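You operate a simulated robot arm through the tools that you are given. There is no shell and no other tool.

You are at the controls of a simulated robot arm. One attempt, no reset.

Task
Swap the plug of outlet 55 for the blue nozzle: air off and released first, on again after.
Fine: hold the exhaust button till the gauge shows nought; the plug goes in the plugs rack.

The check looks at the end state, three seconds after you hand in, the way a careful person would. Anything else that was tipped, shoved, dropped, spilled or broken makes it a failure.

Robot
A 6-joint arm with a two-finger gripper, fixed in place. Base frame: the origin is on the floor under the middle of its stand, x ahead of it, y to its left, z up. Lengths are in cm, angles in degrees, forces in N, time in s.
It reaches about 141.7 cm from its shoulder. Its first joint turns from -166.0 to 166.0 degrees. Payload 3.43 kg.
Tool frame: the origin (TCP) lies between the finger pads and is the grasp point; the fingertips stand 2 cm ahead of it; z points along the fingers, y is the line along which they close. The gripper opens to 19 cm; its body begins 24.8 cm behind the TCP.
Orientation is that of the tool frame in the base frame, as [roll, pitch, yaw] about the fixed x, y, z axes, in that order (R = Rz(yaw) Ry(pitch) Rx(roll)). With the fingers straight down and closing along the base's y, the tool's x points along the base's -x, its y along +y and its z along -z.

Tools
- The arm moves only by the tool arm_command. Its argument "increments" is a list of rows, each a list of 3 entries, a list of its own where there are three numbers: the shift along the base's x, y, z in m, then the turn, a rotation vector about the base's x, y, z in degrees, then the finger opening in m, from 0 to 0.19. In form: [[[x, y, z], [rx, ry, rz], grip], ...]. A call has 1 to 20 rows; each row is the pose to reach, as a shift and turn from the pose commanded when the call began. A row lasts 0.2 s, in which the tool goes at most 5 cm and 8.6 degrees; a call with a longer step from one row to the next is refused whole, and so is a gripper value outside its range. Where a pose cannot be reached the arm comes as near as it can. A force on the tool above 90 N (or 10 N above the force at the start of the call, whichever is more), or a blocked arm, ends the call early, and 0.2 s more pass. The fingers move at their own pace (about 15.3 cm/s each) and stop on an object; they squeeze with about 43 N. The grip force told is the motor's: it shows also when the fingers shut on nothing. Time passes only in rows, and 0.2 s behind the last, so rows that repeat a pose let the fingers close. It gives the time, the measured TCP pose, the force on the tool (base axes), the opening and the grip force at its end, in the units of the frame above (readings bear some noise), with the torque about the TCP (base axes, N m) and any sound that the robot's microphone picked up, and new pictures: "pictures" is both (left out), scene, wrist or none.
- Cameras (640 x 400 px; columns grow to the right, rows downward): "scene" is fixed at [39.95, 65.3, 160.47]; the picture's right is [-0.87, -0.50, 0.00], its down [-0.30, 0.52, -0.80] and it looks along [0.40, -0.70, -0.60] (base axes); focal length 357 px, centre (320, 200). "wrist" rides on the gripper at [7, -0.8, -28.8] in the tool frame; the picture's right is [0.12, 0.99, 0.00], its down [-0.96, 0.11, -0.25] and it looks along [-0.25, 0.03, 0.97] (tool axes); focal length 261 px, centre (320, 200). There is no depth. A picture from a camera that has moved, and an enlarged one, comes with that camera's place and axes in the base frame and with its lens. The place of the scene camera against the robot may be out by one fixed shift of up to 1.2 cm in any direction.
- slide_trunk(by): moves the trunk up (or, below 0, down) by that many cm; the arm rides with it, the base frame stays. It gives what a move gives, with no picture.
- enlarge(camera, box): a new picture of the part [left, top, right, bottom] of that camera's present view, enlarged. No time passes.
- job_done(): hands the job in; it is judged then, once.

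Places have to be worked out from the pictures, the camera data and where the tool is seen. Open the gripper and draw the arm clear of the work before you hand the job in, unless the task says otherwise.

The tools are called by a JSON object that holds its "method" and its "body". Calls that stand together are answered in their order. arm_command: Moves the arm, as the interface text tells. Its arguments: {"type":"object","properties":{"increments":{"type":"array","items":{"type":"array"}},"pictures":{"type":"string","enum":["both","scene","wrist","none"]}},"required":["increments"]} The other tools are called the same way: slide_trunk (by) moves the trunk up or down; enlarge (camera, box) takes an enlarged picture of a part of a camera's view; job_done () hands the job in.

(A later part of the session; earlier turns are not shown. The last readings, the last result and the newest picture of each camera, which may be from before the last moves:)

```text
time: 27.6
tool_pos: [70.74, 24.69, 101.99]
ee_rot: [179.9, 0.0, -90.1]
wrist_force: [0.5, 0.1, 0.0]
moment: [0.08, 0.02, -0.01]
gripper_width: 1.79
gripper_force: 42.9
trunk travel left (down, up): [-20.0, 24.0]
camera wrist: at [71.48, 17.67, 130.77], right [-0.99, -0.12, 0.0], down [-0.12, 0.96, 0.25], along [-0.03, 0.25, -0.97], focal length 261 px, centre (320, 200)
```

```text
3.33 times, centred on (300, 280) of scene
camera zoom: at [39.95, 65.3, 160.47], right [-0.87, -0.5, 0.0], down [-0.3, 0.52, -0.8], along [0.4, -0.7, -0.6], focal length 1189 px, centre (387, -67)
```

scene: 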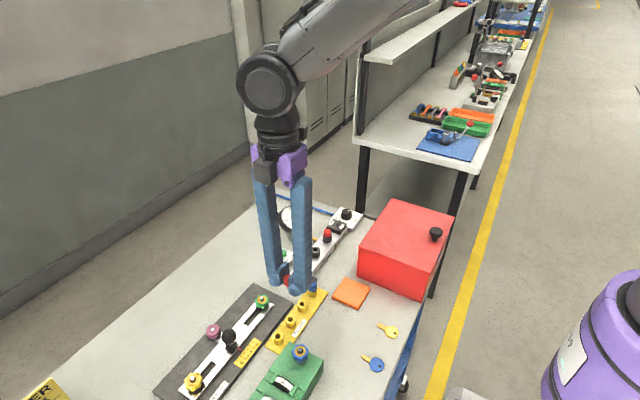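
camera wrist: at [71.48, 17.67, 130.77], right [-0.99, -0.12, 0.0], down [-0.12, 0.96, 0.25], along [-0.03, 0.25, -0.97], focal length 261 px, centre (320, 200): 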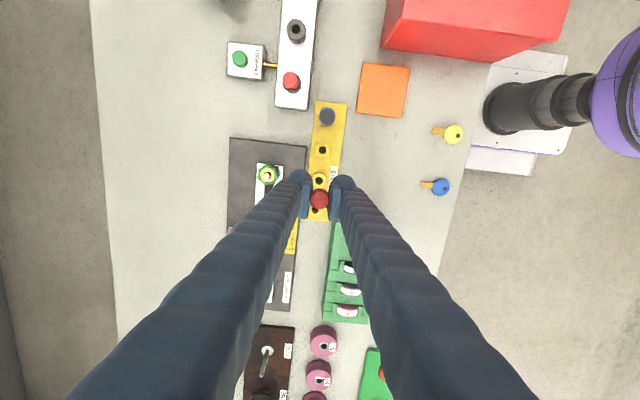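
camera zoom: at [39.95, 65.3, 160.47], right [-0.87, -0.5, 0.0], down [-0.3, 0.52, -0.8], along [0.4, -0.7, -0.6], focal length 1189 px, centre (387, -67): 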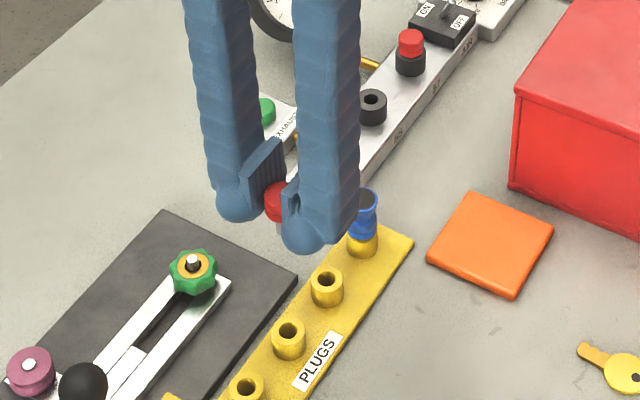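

Hole 3 appears about 10 px left and 11 px low of where outlet 55 appeared when the plug hung straight above it, so the plug needs about +0.25 cm x and +0.33 cm y. I correct and descend part way to recheck.

{"method": "arm_command", "body": {"increments": [[[0.0025, 0.0033, -0.02], [0, 0, 0], 0.0], [[0.0025, 0.0033, -0.045], [0, 0, 0], 0.0], [[0.0025, 0.0033, -0.065], [0, 0, 0], 0.0], [[0.0025, 0.0033, -0.065], [0, 0, 0], 0.0]], "pictures": "both"}}

{"method": "enlarge", "body": {"camera": "wrist", "box": [285, 150, 355, 220]}}

{"method": "enlarge", "body": {"camera": "scene", "box": [265, 260, 325, 330]}}

```text
time: 28.6
tool_pos: [71.24, 25.21, 95.73]
ee_rot: [180.0, -0.1, -89.8]
wrist_force: [-0.5, 0.4, 0.1]
moment: [-0.03, 0.0, 0.0]
gripper_width: 1.75
gripper_force: 42.6
trunk travel left (down, up): [-20.0, 24.0]
camera wrist: at [71.99, 18.19, 124.47], right [-0.99, -0.12, 0.0], down [-0.12, 0.96, 0.25], along [-0.03, 0.25, -0.97], focal length 261 px, centre (320, 200)
```

scene: 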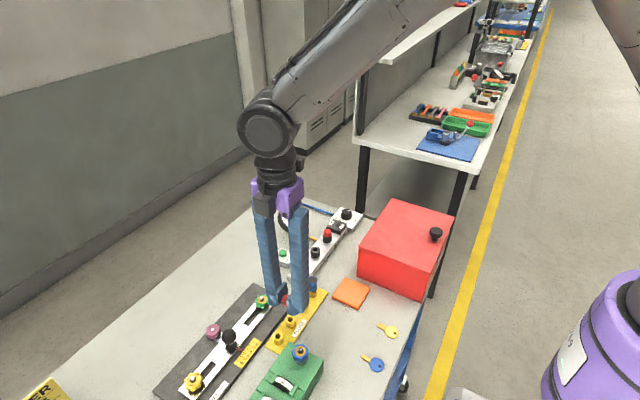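
wrist: 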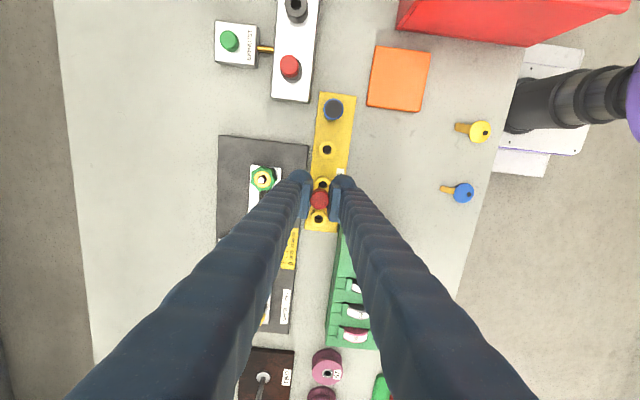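

```text
5.71 times, centred on (320, 185) of wrist
camera zoom: at [71.99, 18.19, 124.47], right [-0.99, -0.12, 0.0], down [-0.12, 0.96, 0.25], along [-0.03, 0.25, -0.97], focal length 1489 px, centre (320, 286)
```

zoom: 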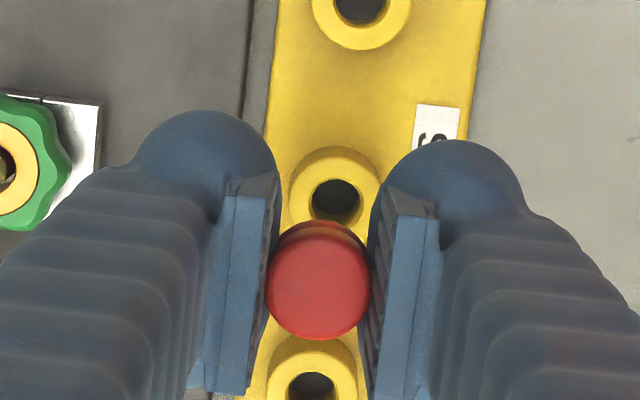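

```text
5.71 times, centred on (295, 295) of scene
camera zoom: at [39.95, 65.3, 160.47], right [-0.87, -0.5, 0.0], down [-0.3, 0.52, -0.8], along [0.4, -0.7, -0.6], focal length 2038 px, centre (463, -343)
```

zoom: 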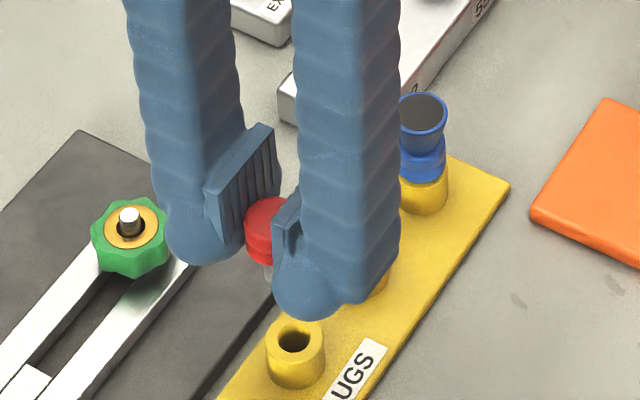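

Using the reported camera poses, hole 3 comes out consistently at (70.75, 25.27), while the held plug is at about (71.16, 25.36). I correct by (-0.4, -0.1) cm and lower a bit more, still above the socket.

{"method": "arm_command", "body": {"increments": [[[-0.004, -0.001, 0.0], [0, 0, 0], 0.0], [[-0.004, -0.001, -0.015], [0, 0, 0], 0.0], [[-0.004, -0.001, -0.028], [0, 0, 0], 0.0], [[-0.004, -0.001, -0.028], [0, 0, 0], 0.0], [[-0.004, -0.001, -0.028], [0, 0, 0], 0.0]], "pictures": "both"}}

{"method": "enlarge", "body": {"camera": "wrist", "box": [285, 165, 355, 235]}}

{"method": "enlarge", "body": {"camera": "scene", "box": [270, 280, 315, 325]}}

```text
time: 29.8
tool_pos: [70.7, 25.21, 93.05]
ee_rot: [179.9, 0.0, -89.9]
wrist_force: [0.4, 0.1, 0.4]
moment: [0.02, -0.02, 0.01]
gripper_width: 1.78
gripper_force: 42.8
trunk travel left (down, up): [-20.0, 24.0]
camera wrist: at [71.45, 18.2, 121.66], right [-0.99, -0.12, 0.0], down [-0.12, 0.96, 0.25], along [-0.03, 0.25, -0.97], focal length 261 px, centre (320, 200)
```

scene: 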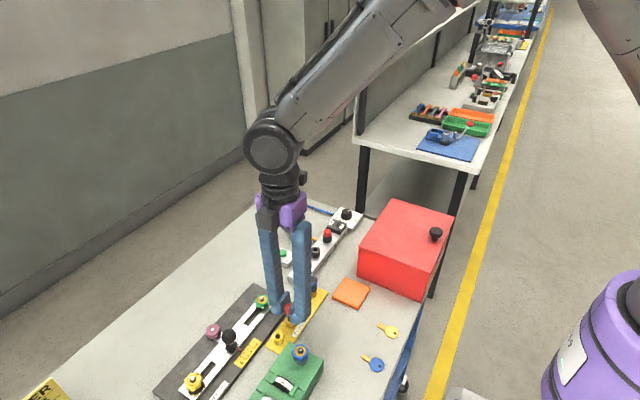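
wrist: 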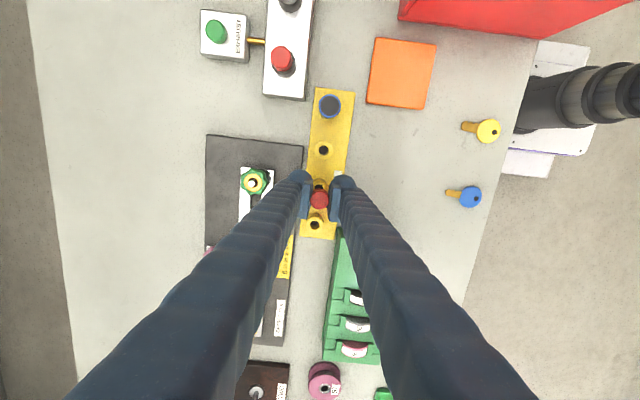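

```text
5.71 times, centred on (320, 200) of wrist
camera zoom: at [71.45, 18.2, 121.66], right [-0.99, -0.12, 0.0], down [-0.12, 0.96, 0.25], along [-0.03, 0.25, -0.97], focal length 1489 px, centre (320, 200)
```

zoom: 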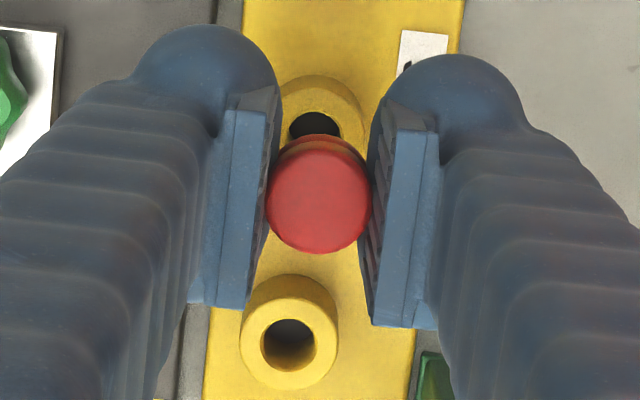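

```text
8.89 times, centred on (292, 302) of scene
camera zoom: at [39.95, 65.3, 160.47], right [-0.87, -0.5, 0.0], down [-0.3, 0.52, -0.8], along [0.4, -0.7, -0.6], focal length 3170 px, centre (564, -711)
```

zoom: 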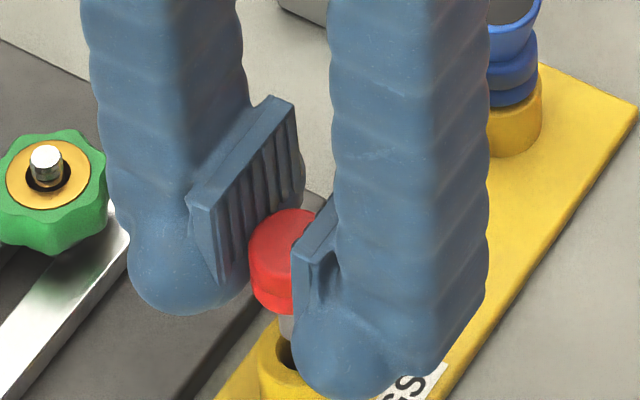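

The plug axis is now within about 1 mm of the hole, and the scene view shows the stem lined up over the socket. I lower 2.2 cm gently so the stem enters, watching forces.

{"method": "arm_command", "body": {"increments": [[[0.0007, -0.0004, -0.006], [0, 0, 0], 0.0], [[0.0007, -0.0004, -0.012], [0, 0, 0], 0.0], [[0.0007, -0.0004, -0.017], [0, 0, 0], 0.0], [[0.0007, -0.0004, -0.022], [0, 0, 0], 0.0], [[0.0007, -0.0004, -0.022], [0, 0, 0], 0.0]], "pictures": "both"}}

{"method": "enlarge", "body": {"camera": "scene", "box": [270, 280, 315, 325]}}

{"method": "enlarge", "body": {"camera": "wrist", "box": [285, 165, 355, 235]}}

```text
time: 31.0
tool_pos: [70.78, 25.13, 90.74]
ee_rot: [179.9, 0.0, -90.0]
wrist_force: [1.7, -5.5, -1.6]
moment: [-0.13, -0.09, 0.0]
gripper_width: 1.79
gripper_force: 42.7
trunk travel left (down, up): [-20.0, 24.0]
camera wrist: at [71.58, 18.13, 119.48], right [-0.99, -0.12, 0.0], down [-0.12, 0.96, 0.25], along [-0.03, 0.25, -0.97], focal length 261 px, centre (320, 200)
```

scene: 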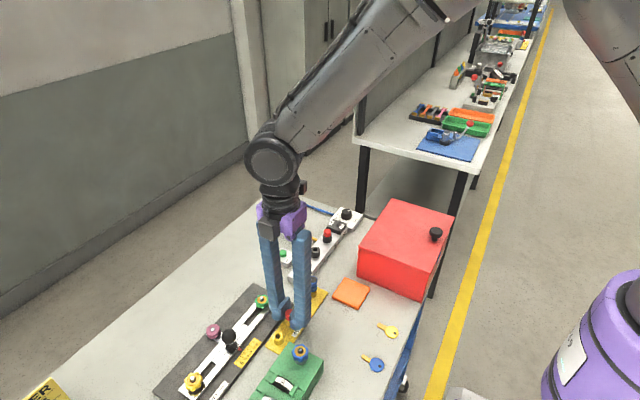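
wrist: 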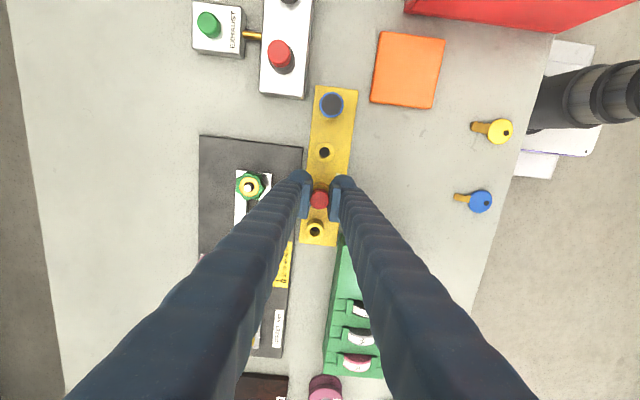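

```text
8.89 times, centred on (292, 302) of scene
camera zoom: at [39.95, 65.3, 160.47], right [-0.87, -0.5, 0.0], down [-0.3, 0.52, -0.8], along [0.4, -0.7, -0.6], focal length 3170 px, centre (564, -711)
```

zoom: 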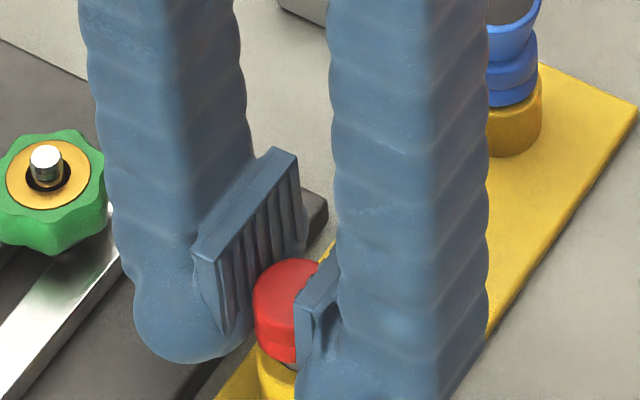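

```text
5.71 times, centred on (320, 200) of wrist
camera zoom: at [71.58, 18.13, 119.48], right [-0.99, -0.12, 0.0], down [-0.12, 0.96, 0.25], along [-0.03, 0.25, -0.97], focal length 1489 px, centre (320, 200)
```

zoom: 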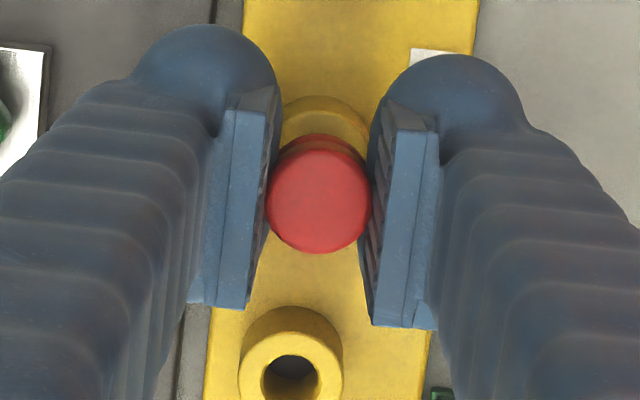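

The stem has entered the socket with only a light -y side force, so I ease 1 mm in -y and keep lowering towards seated depth.

{"method": "arm_command", "body": {"increments": [[[0.0, -0.001, -0.003], [0, 0, 0], 0.0], [[0.0, -0.001, -0.006], [0, 0, 0], 0.0], [[0.0, -0.001, -0.009], [0, 0, 0], 0.0], [[0.0, -0.001, -0.009], [0, 0, 0], 0.0]], "pictures": "both"}}

{"method": "enlarge", "body": {"camera": "scene", "box": [270, 280, 315, 325]}}

{"method": "enlarge", "body": {"camera": "wrist", "box": [285, 165, 355, 235]}}

```text
time: 32.0
tool_pos: [70.78, 25.14, 90.01]
ee_rot: [-179.9, 0.0, -89.9]
wrist_force: [-1.0, -1.7, 11.2]
moment: [-0.03, -0.07, -0.08]
gripper_width: 1.76
gripper_force: 42.9
trunk travel left (down, up): [-20.0, 24.0]
camera wrist: at [71.53, 18.07, 118.75], right [-0.99, -0.12, 0.0], down [-0.12, 0.96, 0.25], along [-0.03, 0.25, -0.97], focal length 261 px, centre (320, 200)
```

scene: 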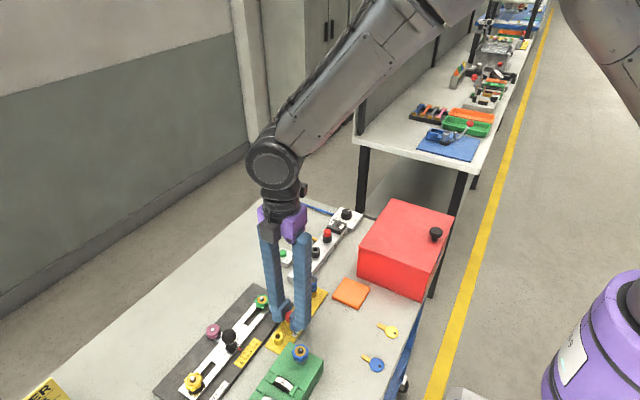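
wrist: 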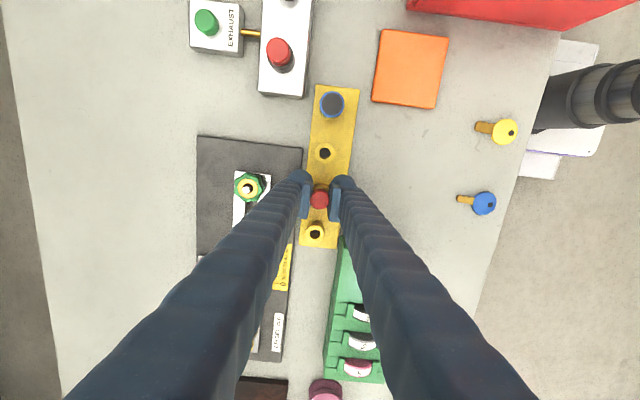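

```text
8.89 times, centred on (292, 302) of scene
camera zoom: at [39.95, 65.3, 160.47], right [-0.87, -0.5, 0.0], down [-0.3, 0.52, -0.8], along [0.4, -0.7, -0.6], focal length 3170 px, centre (564, -711)
```

zoom: 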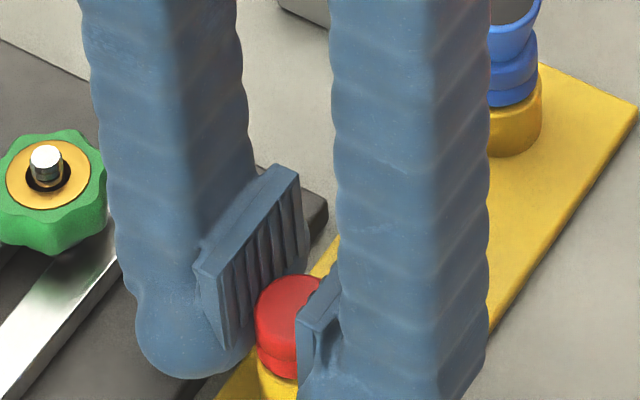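

```text
5.71 times, centred on (320, 200) of wrist
camera zoom: at [71.53, 18.07, 118.75], right [-0.99, -0.12, 0.0], down [-0.12, 0.96, 0.25], along [-0.03, 0.25, -0.97], focal length 1489 px, centre (320, 200)
```

zoom: 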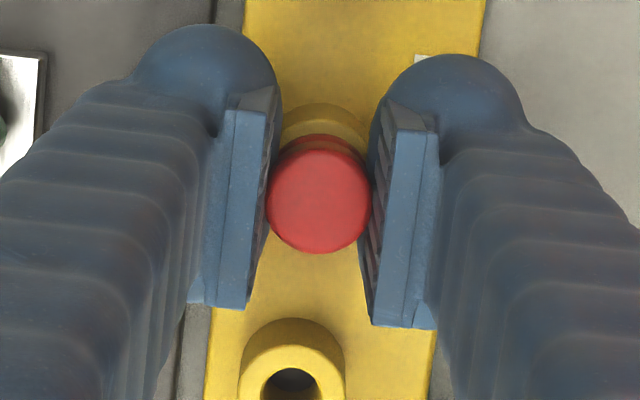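

There is now an 11 N upward reaction at z≈90.0, suggesting the cap has met the socket rim. I press 3 mm further to confirm it is a firm seat.

{"method": "arm_command", "body": {"increments": [[[0.0, 0.0, -0.0015], [0, 0, 0], 0.0], [[0.0, 0.0, -0.003], [0, 0, 0], 0.0], [[0.0, 0.0, -0.003], [0, 0, 0], 0.0]], "pictures": "scene"}}

{"method": "enlarge", "body": {"camera": "scene", "box": [270, 290, 310, 325]}}

```text
time: 32.8
tool_pos: [70.78, 25.2, 90.06]
ee_rot: [-179.8, 0.2, -89.9]
wrist_force: [2.5, -6.4, 49.8]
moment: [-0.01, -0.17, 0.03]
gripper_width: 1.75
gripper_force: 43.0
trunk travel left (down, up): [-20.0, 24.0]
```

scene: 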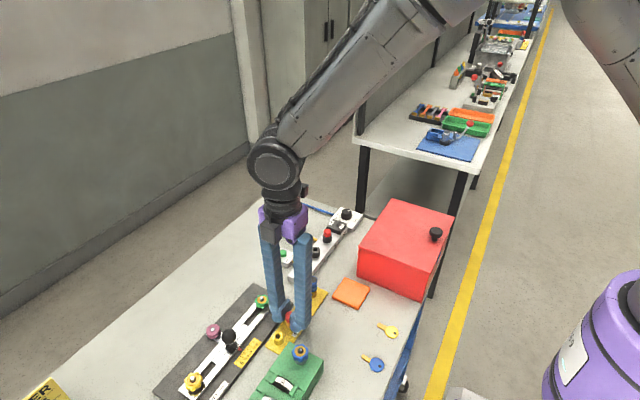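

```text
11.43 times, centred on (290, 308) of scene
camera zoom: at [39.95, 65.3, 160.47], right [-0.87, -0.5, 0.0], down [-0.3, 0.52, -0.8], along [0.4, -0.7, -0.6], focal length 4076 px, centre (663, -1029)
```

zoom: 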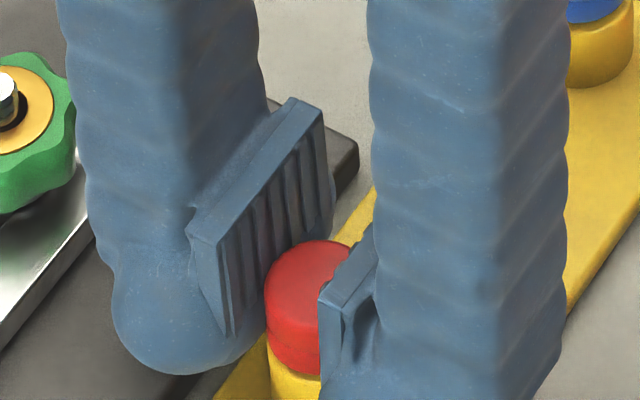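

Firmly seated: the reaction rose to 50 N with no further travel, and the cap sits on the socket rim. I relieve the push, open to 3.8 cm and lift straight up.

{"method": "arm_command", "body": {"increments": [[[0.0, 0.0, 0.0035], [0, 0, 0], 0.0], [[0.0, 0.0, 0.0035], [0, 0, 0], 0.025], [[0.0, 0.0, 0.0035], [0, 0, 0], 0.038], [[0.0, 0.0, 0.0035], [0, 0, 0], 0.038], [[0.0, 0.0, 0.02], [0, 0, 0], 0.038], [[0.0, 0.0, 0.05], [0, 0, 0], 0.038], [[0.0, 0.0, 0.08], [0, 0, 0], 0.038], [[0.0, 0.0, 0.11], [0, 0, 0], 0.038], [[0.0, 0.0, 0.11], [0, 0, 0], 0.038]], "pictures": "both"}}

{"method": "enlarge", "body": {"camera": "scene", "box": [260, 270, 330, 350]}}

{"method": "enlarge", "body": {"camera": "wrist", "box": [280, 100, 370, 220]}}

```text
time: 34.8
tool_pos: [71.08, 25.2, 100.73]
ee_rot: [180.0, 0.0, -89.9]
wrist_force: [0.0, -0.5, -0.5]
moment: [0.02, 0.01, 0.0]
gripper_width: 3.82
gripper_force: 0.1
trunk travel left (down, up): [-20.0, 24.0]
camera wrist: at [71.86, 18.12, 129.55], right [-0.99, -0.12, 0.0], down [-0.12, 0.96, 0.25], along [-0.03, 0.25, -0.97], focal length 261 px, centre (320, 200)
```

scene: 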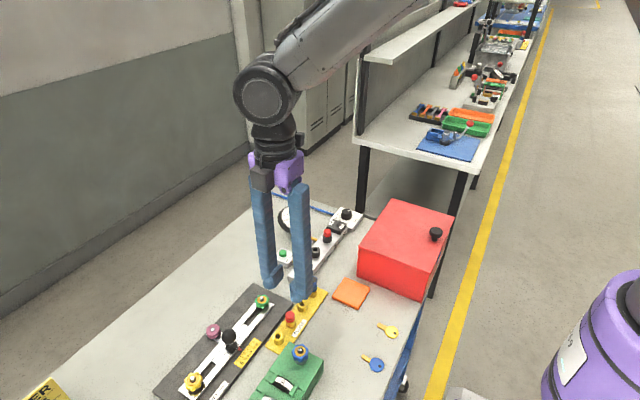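
wrist: 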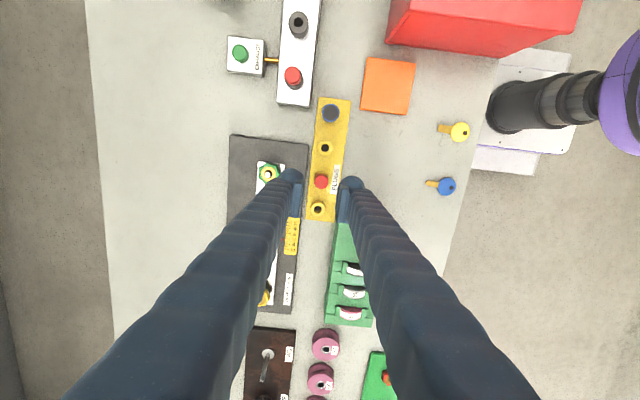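

```text
5.00 times, centred on (295, 310) of scene
camera zoom: at [39.95, 65.3, 160.47], right [-0.87, -0.5, 0.0], down [-0.3, 0.52, -0.8], along [0.4, -0.7, -0.6], focal length 1783 px, centre (445, -350)
```

zoom: 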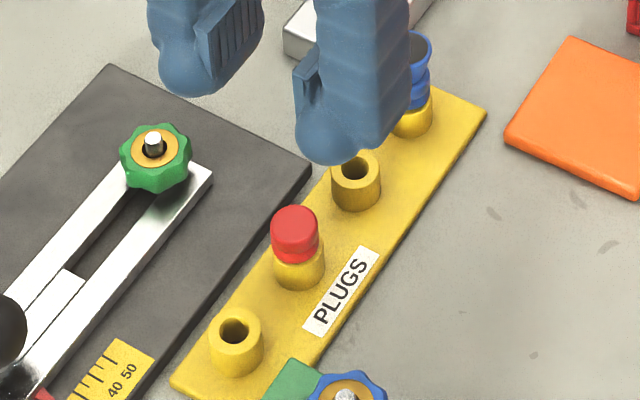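

```text
3.33 times, centred on (325, 160) of wrist
camera zoom: at [71.86, 18.12, 129.55], right [-0.99, -0.12, 0.0], down [-0.12, 0.96, 0.25], along [-0.03, 0.25, -0.97], focal length 869 px, centre (303, 333)
```

zoom: 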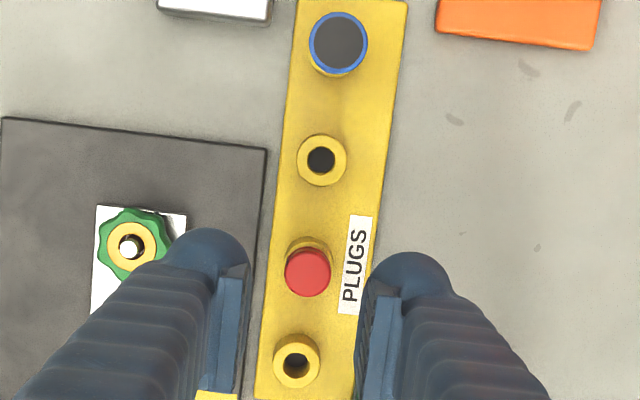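

The plug is seated upright in rack hole 3. Now I study the nozzle's profile in hole 1 (at about (70.75, 15.33)) to choose a grip height.

{"method": "enlarge", "body": {"camera": "scene", "box": [298, 268, 328, 302]}}

{"method": "enlarge", "body": {"camera": "wrist", "box": [310, 95, 350, 135]}}

```text
11.76 times, centred on (313, 285) of scene
camera zoom: at [39.95, 65.3, 160.47], right [-0.87, -0.5, 0.0], down [-0.3, 0.52, -0.8], along [0.4, -0.7, -0.6], focal length 4196 px, centre (402, -800)
```

zoom: 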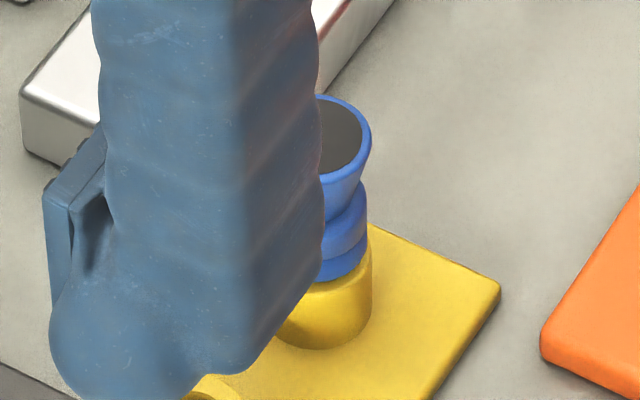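

```text
10.00 times, centred on (330, 115) of wrist
camera zoom: at [71.86, 18.12, 129.55], right [-0.99, -0.12, 0.0], down [-0.12, 0.96, 0.25], along [-0.03, 0.25, -0.97], focal length 2606 px, centre (220, 1050)
```

zoom: 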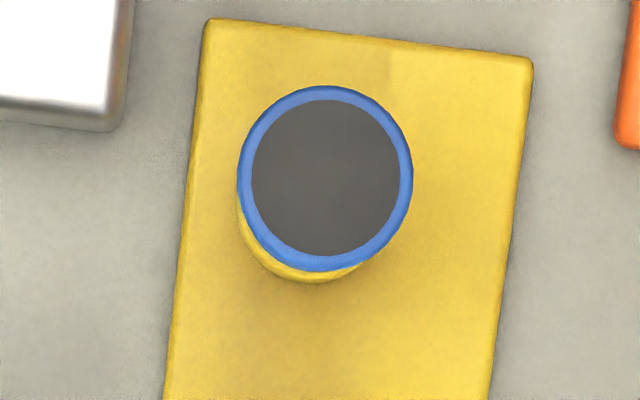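

The nozzle has a flared cup (≈2.4 cm, top z≈91.9) over a narrow neck and body, so I'll grip the cup with the pads from a low enough height that the tips stay clear of manifold and plug 52. I move above it first, opening 3.6 cm.

{"method": "arm_command", "body": {"increments": [[[-0.001, -0.035, 0], [0, 0, 0], 0.036], [[-0.002, -0.07, 0], [0, 0, 0], 0.036], [[-0.0033, -0.0975, 0], [0, 0, 0], 0.036], [[-0.0033, -0.0975, -0.02], [0, 0, 0], 0.036], [[-0.0033, -0.0975, -0.04], [0, 0, 0], 0.036], [[-0.0033, -0.0975, -0.04], [0, 0, 0], 0.036], [[-0.0033, -0.0975, -0.04], [0, 0, 0], 0.036]], "pictures": "both"}}

{"method": "enlarge", "body": {"camera": "wrist", "box": [280, 150, 360, 230]}}

{"method": "enlarge", "body": {"camera": "scene", "box": [275, 225, 335, 300]}}

```text
time: 36.4
tool_pos: [70.42, 15.31, 96.5]
ee_rot: [180.0, -0.1, -89.8]
wrist_force: [-0.5, -0.2, -0.5]
moment: [0.05, 0.03, -0.02]
gripper_width: 3.59
gripper_force: 0.1
trunk travel left (down, up): [-20.0, 24.0]
camera wrist: at [71.27, 8.44, 125.25], right [-0.99, -0.12, 0.0], down [-0.12, 0.96, 0.25], along [-0.03, 0.25, -0.97], focal length 261 px, centre (320, 200)
```

scene: 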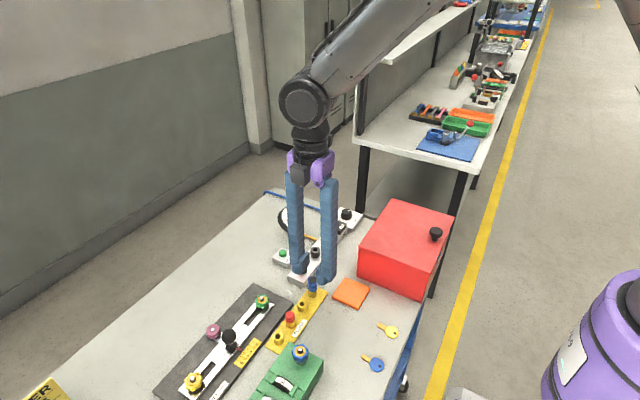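
wrist: 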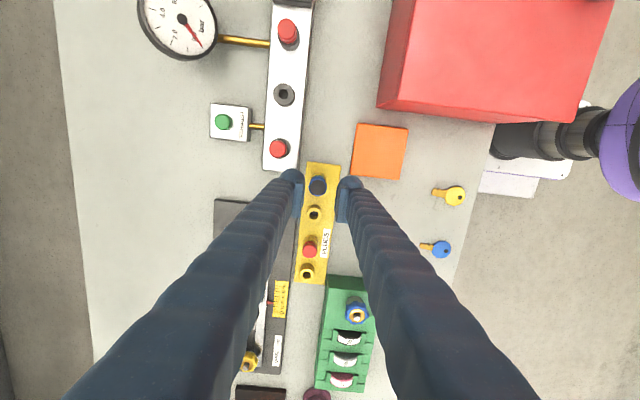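

```text
5.00 times, centred on (320, 190) of wrist
camera zoom: at [71.27, 8.44, 125.25], right [-0.99, -0.12, 0.0], down [-0.12, 0.96, 0.25], along [-0.03, 0.25, -0.97], focal length 1303 px, centre (320, 250)
```

zoom: 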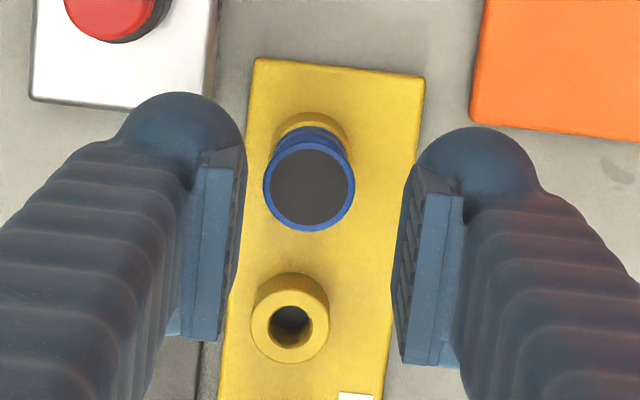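

```text
5.33 times, centred on (305, 262) of scene
camera zoom: at [39.95, 65.3, 160.47], right [-0.87, -0.5, 0.0], down [-0.3, 0.52, -0.8], along [0.4, -0.7, -0.6], focal length 1902 px, centre (400, -133)
```

zoom: 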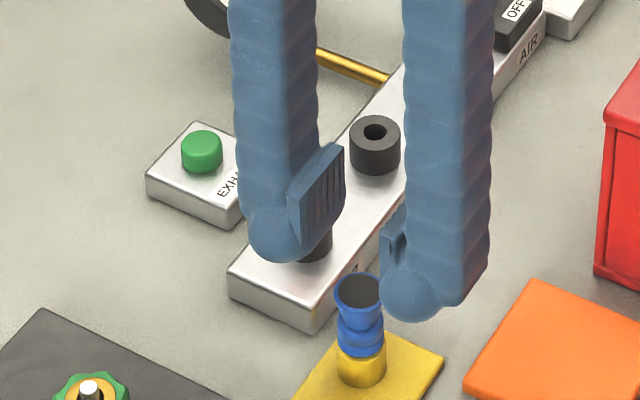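

The nozzle sits at (70.73, 15.33), 3 mm to +x of the tool centre. I correct and descend most of the way, then recheck clearance to plug 52 before finishing.

{"method": "arm_command", "body": {"increments": [[[0.003, 0.0005, -0.01], [0, 0, 0], 0.036], [[0.003, 0.0005, -0.025], [0, 0, 0], 0.036], [[0.003, 0.0005, -0.038], [0, 0, 0], 0.036], [[0.003, 0.0005, -0.038], [0, 0, 0], 0.036], [[0.003, 0.0005, -0.038], [0, 0, 0], 0.036]], "pictures": "both"}}

{"method": "enlarge", "body": {"camera": "wrist", "box": [270, 140, 360, 230]}}

{"method": "enlarge", "body": {"camera": "scene", "box": [285, 245, 335, 300]}}

```text
time: 37.6
tool_pos: [70.76, 15.43, 92.95]
ee_rot: [-180.0, -0.1, -90.0]
wrist_force: [-0.5, -0.3, 0.1]
moment: [0.03, -0.01, -0.03]
gripper_width: 3.61
gripper_force: 0.0
trunk travel left (down, up): [-20.0, 24.0]
camera wrist: at [71.5, 8.46, 121.51], right [-0.99, -0.12, 0.0], down [-0.12, 0.96, 0.25], along [-0.03, 0.25, -0.97], focal length 261 px, centre (320, 200)
```

scene: 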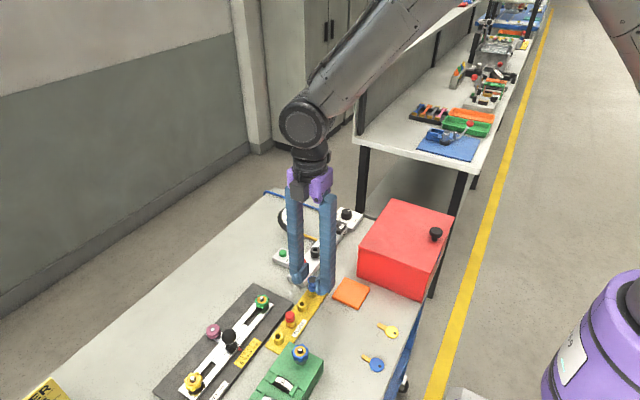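
wrist: 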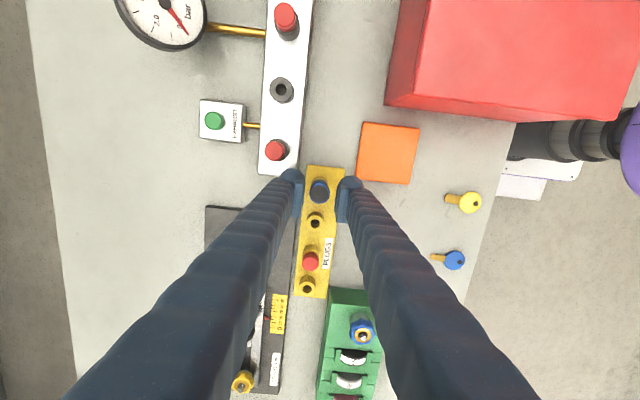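

```text
4.44 times, centred on (315, 185) of wrist
camera zoom: at [71.5, 8.46, 121.51], right [-0.99, -0.12, 0.0], down [-0.12, 0.96, 0.25], along [-0.03, 0.25, -0.97], focal length 1158 px, centre (342, 267)
```

zoom: 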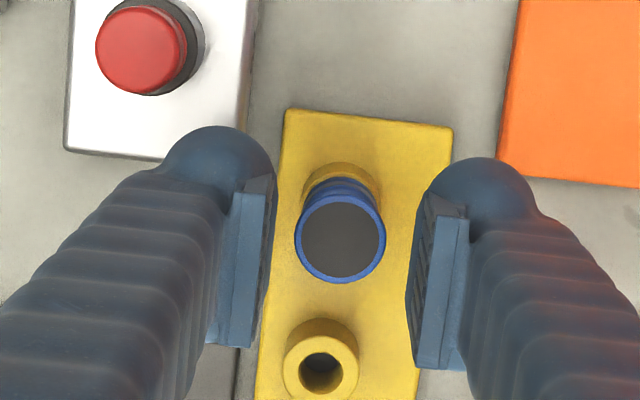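

```text
7.27 times, centred on (310, 272) of scene
camera zoom: at [39.95, 65.3, 160.47], right [-0.87, -0.5, 0.0], down [-0.3, 0.52, -0.8], along [0.4, -0.7, -0.6], focal length 2594 px, centre (393, -327)
```

zoom: 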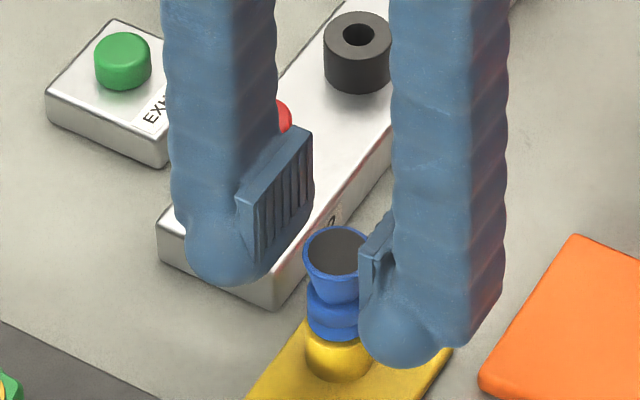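

The nozzle is centred between the pads, with roughly 0.9 cm to plug 52. I lower the last 2 cm so the pads flank the cup, tips still above the manifold.

{"method": "arm_command", "body": {"increments": [[[0.0, 0.0, -0.007], [0, 0, 0], 0.036], [[0.0, 0.0, -0.014], [0, 0, 0], 0.036], [[0.0, 0.0, -0.02], [0, 0, 0], 0.036], [[0.0, 0.0, -0.02], [0, 0, 0], 0.036]], "pictures": "both"}}

{"method": "enlarge", "body": {"camera": "wrist", "box": [270, 140, 360, 230]}}

{"method": "enlarge", "body": {"camera": "scene", "box": [285, 245, 335, 300]}}

```text
time: 38.6
tool_pos: [70.65, 15.3, 90.66]
ee_rot: [179.9, -0.1, -90.0]
wrist_force: [0.1, -0.5, -0.3]
moment: [-0.02, 0.02, 0.0]
gripper_width: 3.59
gripper_force: 0.2
trunk travel left (down, up): [-20.0, 24.0]
camera wrist: at [71.47, 8.38, 119.43], right [-0.99, -0.12, 0.0], down [-0.12, 0.96, 0.25], along [-0.03, 0.25, -0.97], focal length 261 px, centre (320, 200)
```

scene: 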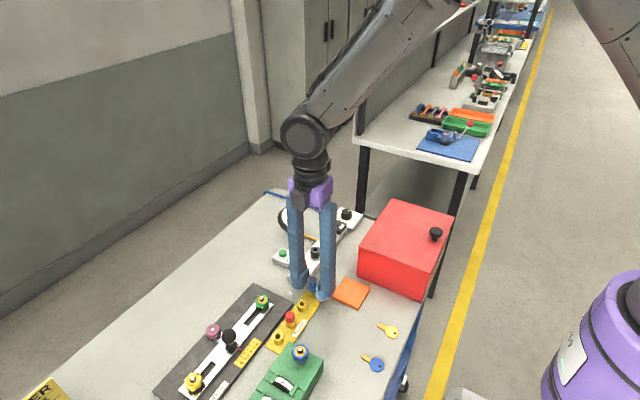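
wrist: 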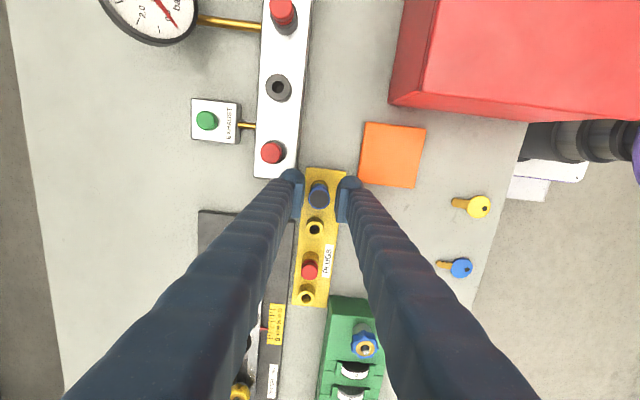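

```text
4.44 times, centred on (315, 185) of wrist
camera zoom: at [71.47, 8.38, 119.43], right [-0.99, -0.12, 0.0], down [-0.12, 0.96, 0.25], along [-0.03, 0.25, -0.97], focal length 1158 px, centre (342, 267)
```

zoom: 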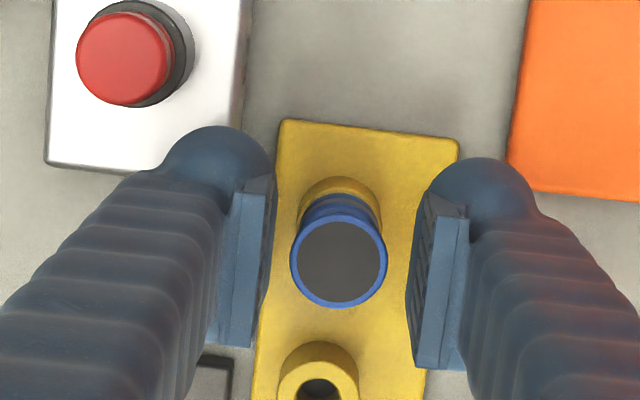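

```text
7.27 times, centred on (310, 272) of scene
camera zoom: at [39.95, 65.3, 160.47], right [-0.87, -0.5, 0.0], down [-0.3, 0.52, -0.8], along [0.4, -0.7, -0.6], focal length 2594 px, centre (393, -327)
```

zoom: 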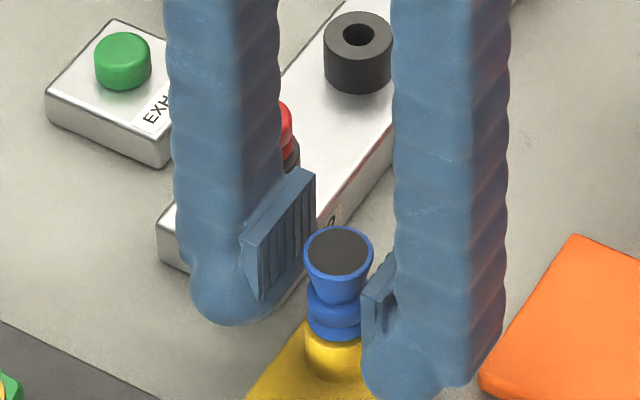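

The pads now overlap the cup by about 1.3 cm and it is centred. I close the gripper on the nozzle.

{"method": "arm_command", "body": {"increments": [[[0, 0, 0], [0, 0, 0], 0.026], [[0, 0, 0], [0, 0, 0], 0.018], [[0, 0, 0], [0, 0, 0], 0.01], [[0, 0, 0], [0, 0, 0], 0.01]], "pictures": "both"}}

{"method": "enlarge", "body": {"camera": "wrist", "box": [270, 140, 360, 230]}}

{"method": "enlarge", "body": {"camera": "scene", "box": [285, 245, 335, 300]}}

```text
time: 39.6
tool_pos: [70.58, 15.35, 90.62]
ee_rot: [180.0, 0.0, -90.0]
wrist_force: [0.8, -0.2, -0.2]
moment: [-0.01, -0.05, 0.05]
gripper_width: 1.86
gripper_force: 42.4
trunk travel left (down, up): [-20.0, 24.0]
camera wrist: at [71.47, 8.39, 119.44], right [-0.99, -0.12, 0.0], down [-0.12, 0.96, 0.25], along [-0.03, 0.25, -0.97], focal length 261 px, centre (320, 200)
```

scene: 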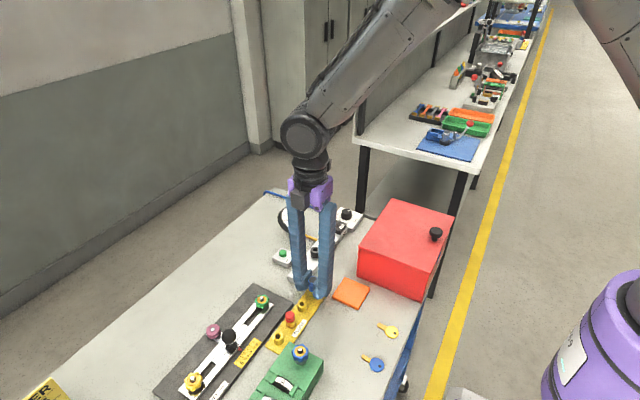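
wrist: 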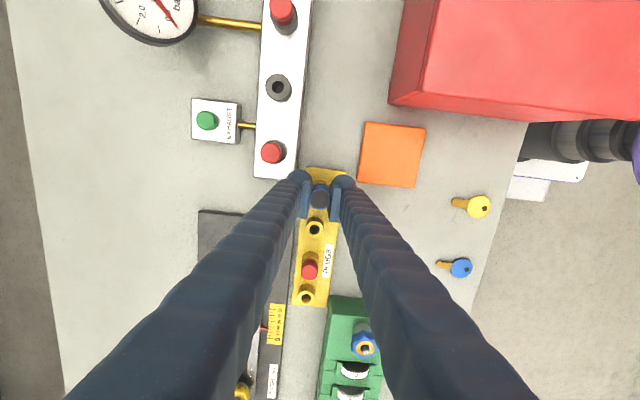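

```text
4.44 times, centred on (315, 185) of wrist
camera zoom: at [71.47, 8.39, 119.44], right [-0.99, -0.12, 0.0], down [-0.12, 0.96, 0.25], along [-0.03, 0.25, -0.97], focal length 1158 px, centre (342, 267)
```

zoom: 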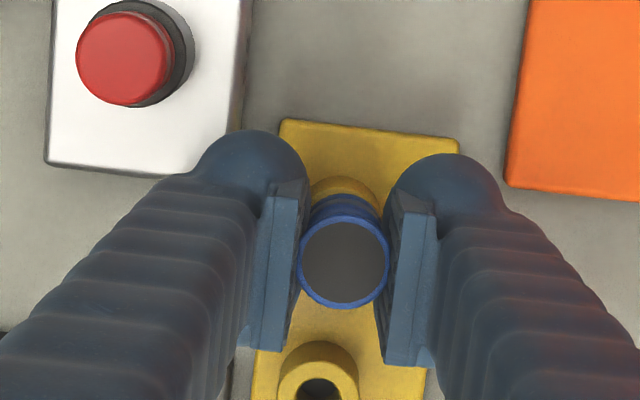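

```text
7.27 times, centred on (310, 272) of scene
camera zoom: at [39.95, 65.3, 160.47], right [-0.87, -0.5, 0.0], down [-0.3, 0.52, -0.8], along [0.4, -0.7, -0.6], focal length 2594 px, centre (393, -327)
```

zoom: 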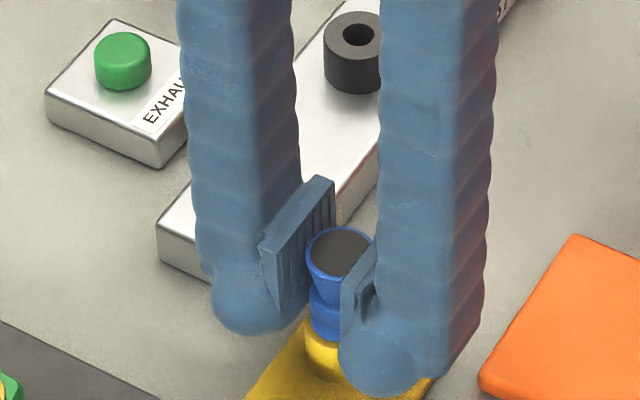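

The nozzle is gripped (width 1.86, 42 N) with no side loads. I lift it slowly straight out of the rack.

{"method": "arm_command", "body": {"increments": [[[0, 0, 0.004], [0, 0, 0], 0.0], [[0, 0, 0.008], [0, 0, 0], 0.0], [[0, 0, 0.014], [0, 0, 0], 0.0], [[0, 0, 0.022], [0, 0, 0], 0.0], [[0, 0, 0.022], [0, 0, 0], 0.0]], "pictures": "both"}}

{"method": "enlarge", "body": {"camera": "scene", "box": [285, 235, 335, 300]}}

{"method": "enlarge", "body": {"camera": "wrist", "box": [270, 140, 360, 230]}}

```text
time: 40.8
tool_pos: [70.81, 15.12, 93.03]
ee_rot: [179.8, -0.1, -90.0]
wrist_force: [0.5, -0.2, 0.1]
moment: [-0.02, 0.01, 0.03]
gripper_width: 1.84
gripper_force: 42.8
trunk travel left (down, up): [-20.0, 24.0]
camera wrist: at [71.52, 8.23, 121.68], right [-0.99, -0.12, 0.0], down [-0.12, 0.96, 0.25], along [-0.03, 0.25, -0.97], focal length 261 px, centre (320, 200)
```

scene: 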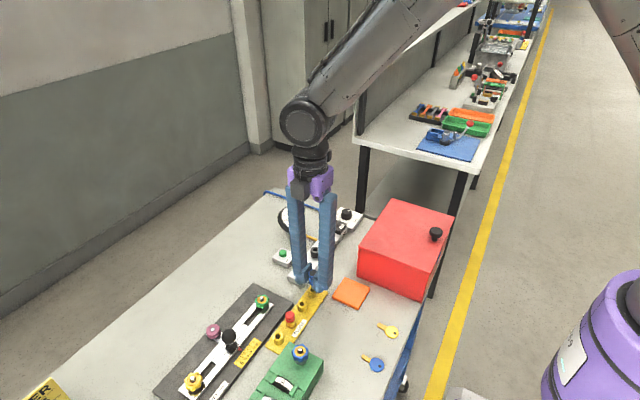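
wrist: 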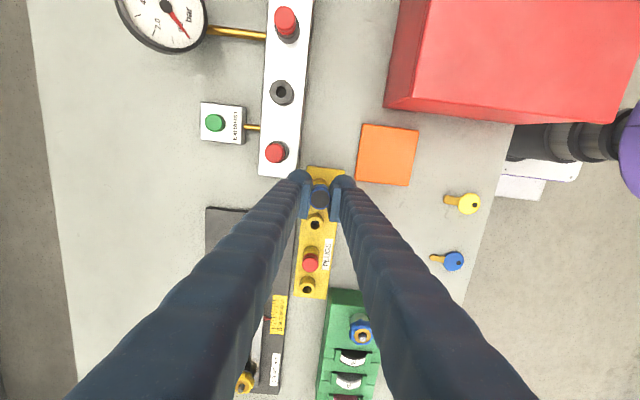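

```text
6.15 times, centred on (310, 268) of scene
camera zoom: at [39.95, 65.3, 160.47], right [-0.87, -0.5, 0.0], down [-0.3, 0.52, -0.8], along [0.4, -0.7, -0.6], focal length 2195 px, centre (382, -215)
```

zoom: 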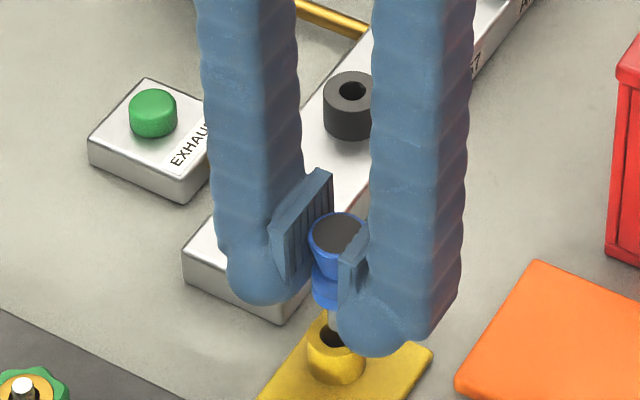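

```text
4.44 times, centred on (315, 185) of wrist
camera zoom: at [71.52, 8.23, 121.68], right [-0.99, -0.12, 0.0], down [-0.12, 0.96, 0.25], along [-0.03, 0.25, -0.97], focal length 1158 px, centre (342, 267)
```

zoom: 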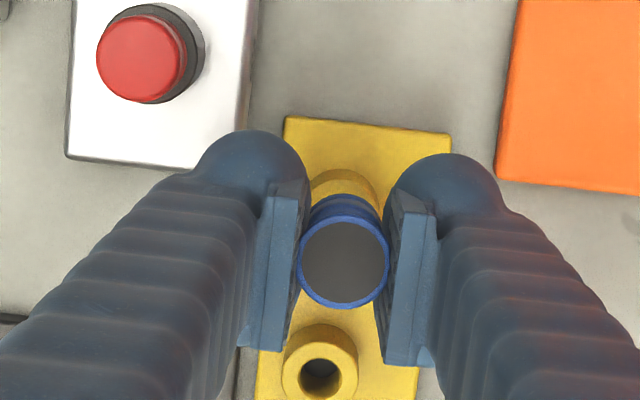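

The nozzle is out of its socket with the stem visible. I lift to about z=102.5 clear of everything.

{"method": "arm_command", "body": {"increments": [[[0, 0, 0.025], [0, 0, 0], 0.0], [[0, 0, 0.05], [0, 0, 0], 0.0], [[0, 0, 0.075], [0, 0, 0], 0.0], [[0, 0, 0.095], [0, 0, 0], 0.0], [[0.014, -0.03, 0.095], [0, 0, 0], 0.0], [[0.028, -0.06, 0.095], [0, 0, 0], 0.0], [[0.042, -0.085, 0.095], [0, 0, 0], 0.0], [[0.057, -0.111, 0.095], [0, 0, 0], 0.0], [[0.057, -0.111, 0.095], [0, 0, 0], 0.0], [[0.057, -0.111, 0.095], [0, 0, 0], 0.0]], "pictures": "both"}}

{"method": "enlarge", "body": {"camera": "wrist", "box": [280, 150, 360, 230]}}

{"method": "enlarge", "body": {"camera": "scene", "box": [275, 180, 345, 270]}}

```text
time: 43.0
tool_pos: [76.3, 4.23, 102.59]
ee_rot: [179.9, 0.1, -89.9]
wrist_force: [0.0, 0.0, 0.0]
moment: [-0.05, -0.03, -0.01]
gripper_width: 1.87
gripper_force: 42.8
trunk travel left (down, up): [-20.0, 24.0]
camera wrist: at [77.18, -2.76, 131.27], right [-0.99, -0.12, 0.0], down [-0.12, 0.96, 0.25], along [-0.03, 0.25, -0.97], focal length 261 px, centre (320, 200)
```

scene: 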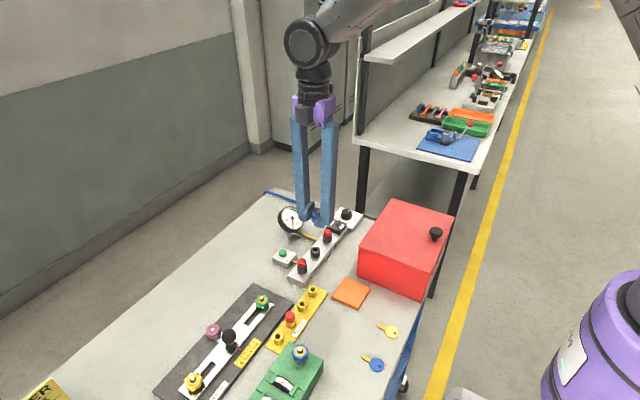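
wrist: 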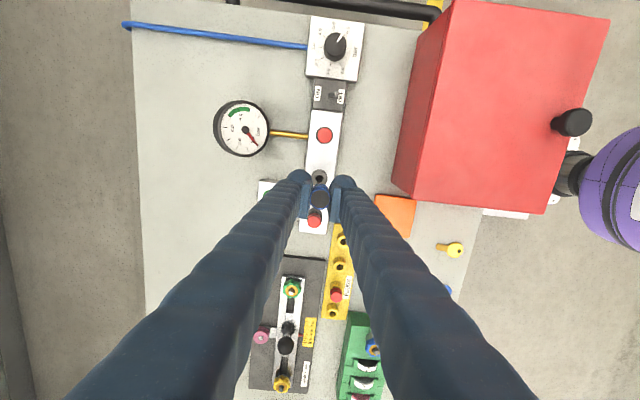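

```text
5.00 times, centred on (320, 190) of wrist
camera zoom: at [77.18, -2.76, 131.27], right [-0.99, -0.12, 0.0], down [-0.12, 0.96, 0.25], along [-0.03, 0.25, -0.97], focal length 1303 px, centre (320, 250)
```

zoom: 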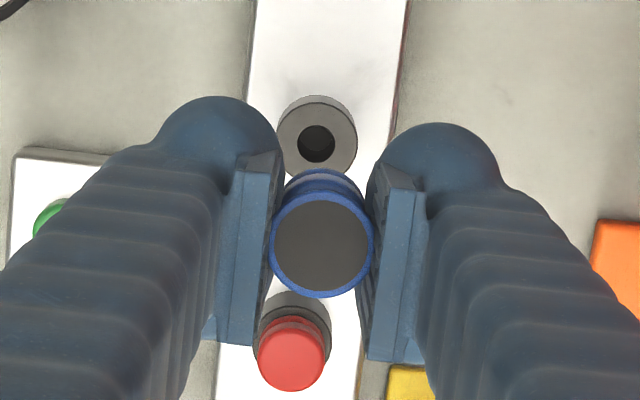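

```text
4.44 times, centred on (310, 225) of scene
camera zoom: at [39.95, 65.3, 160.47], right [-0.87, -0.5, 0.0], down [-0.3, 0.52, -0.8], along [0.4, -0.7, -0.6], focal length 1585 px, centre (364, 89)
```

zoom: 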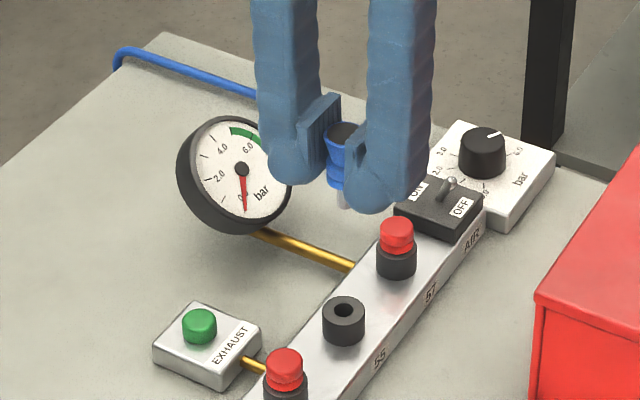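

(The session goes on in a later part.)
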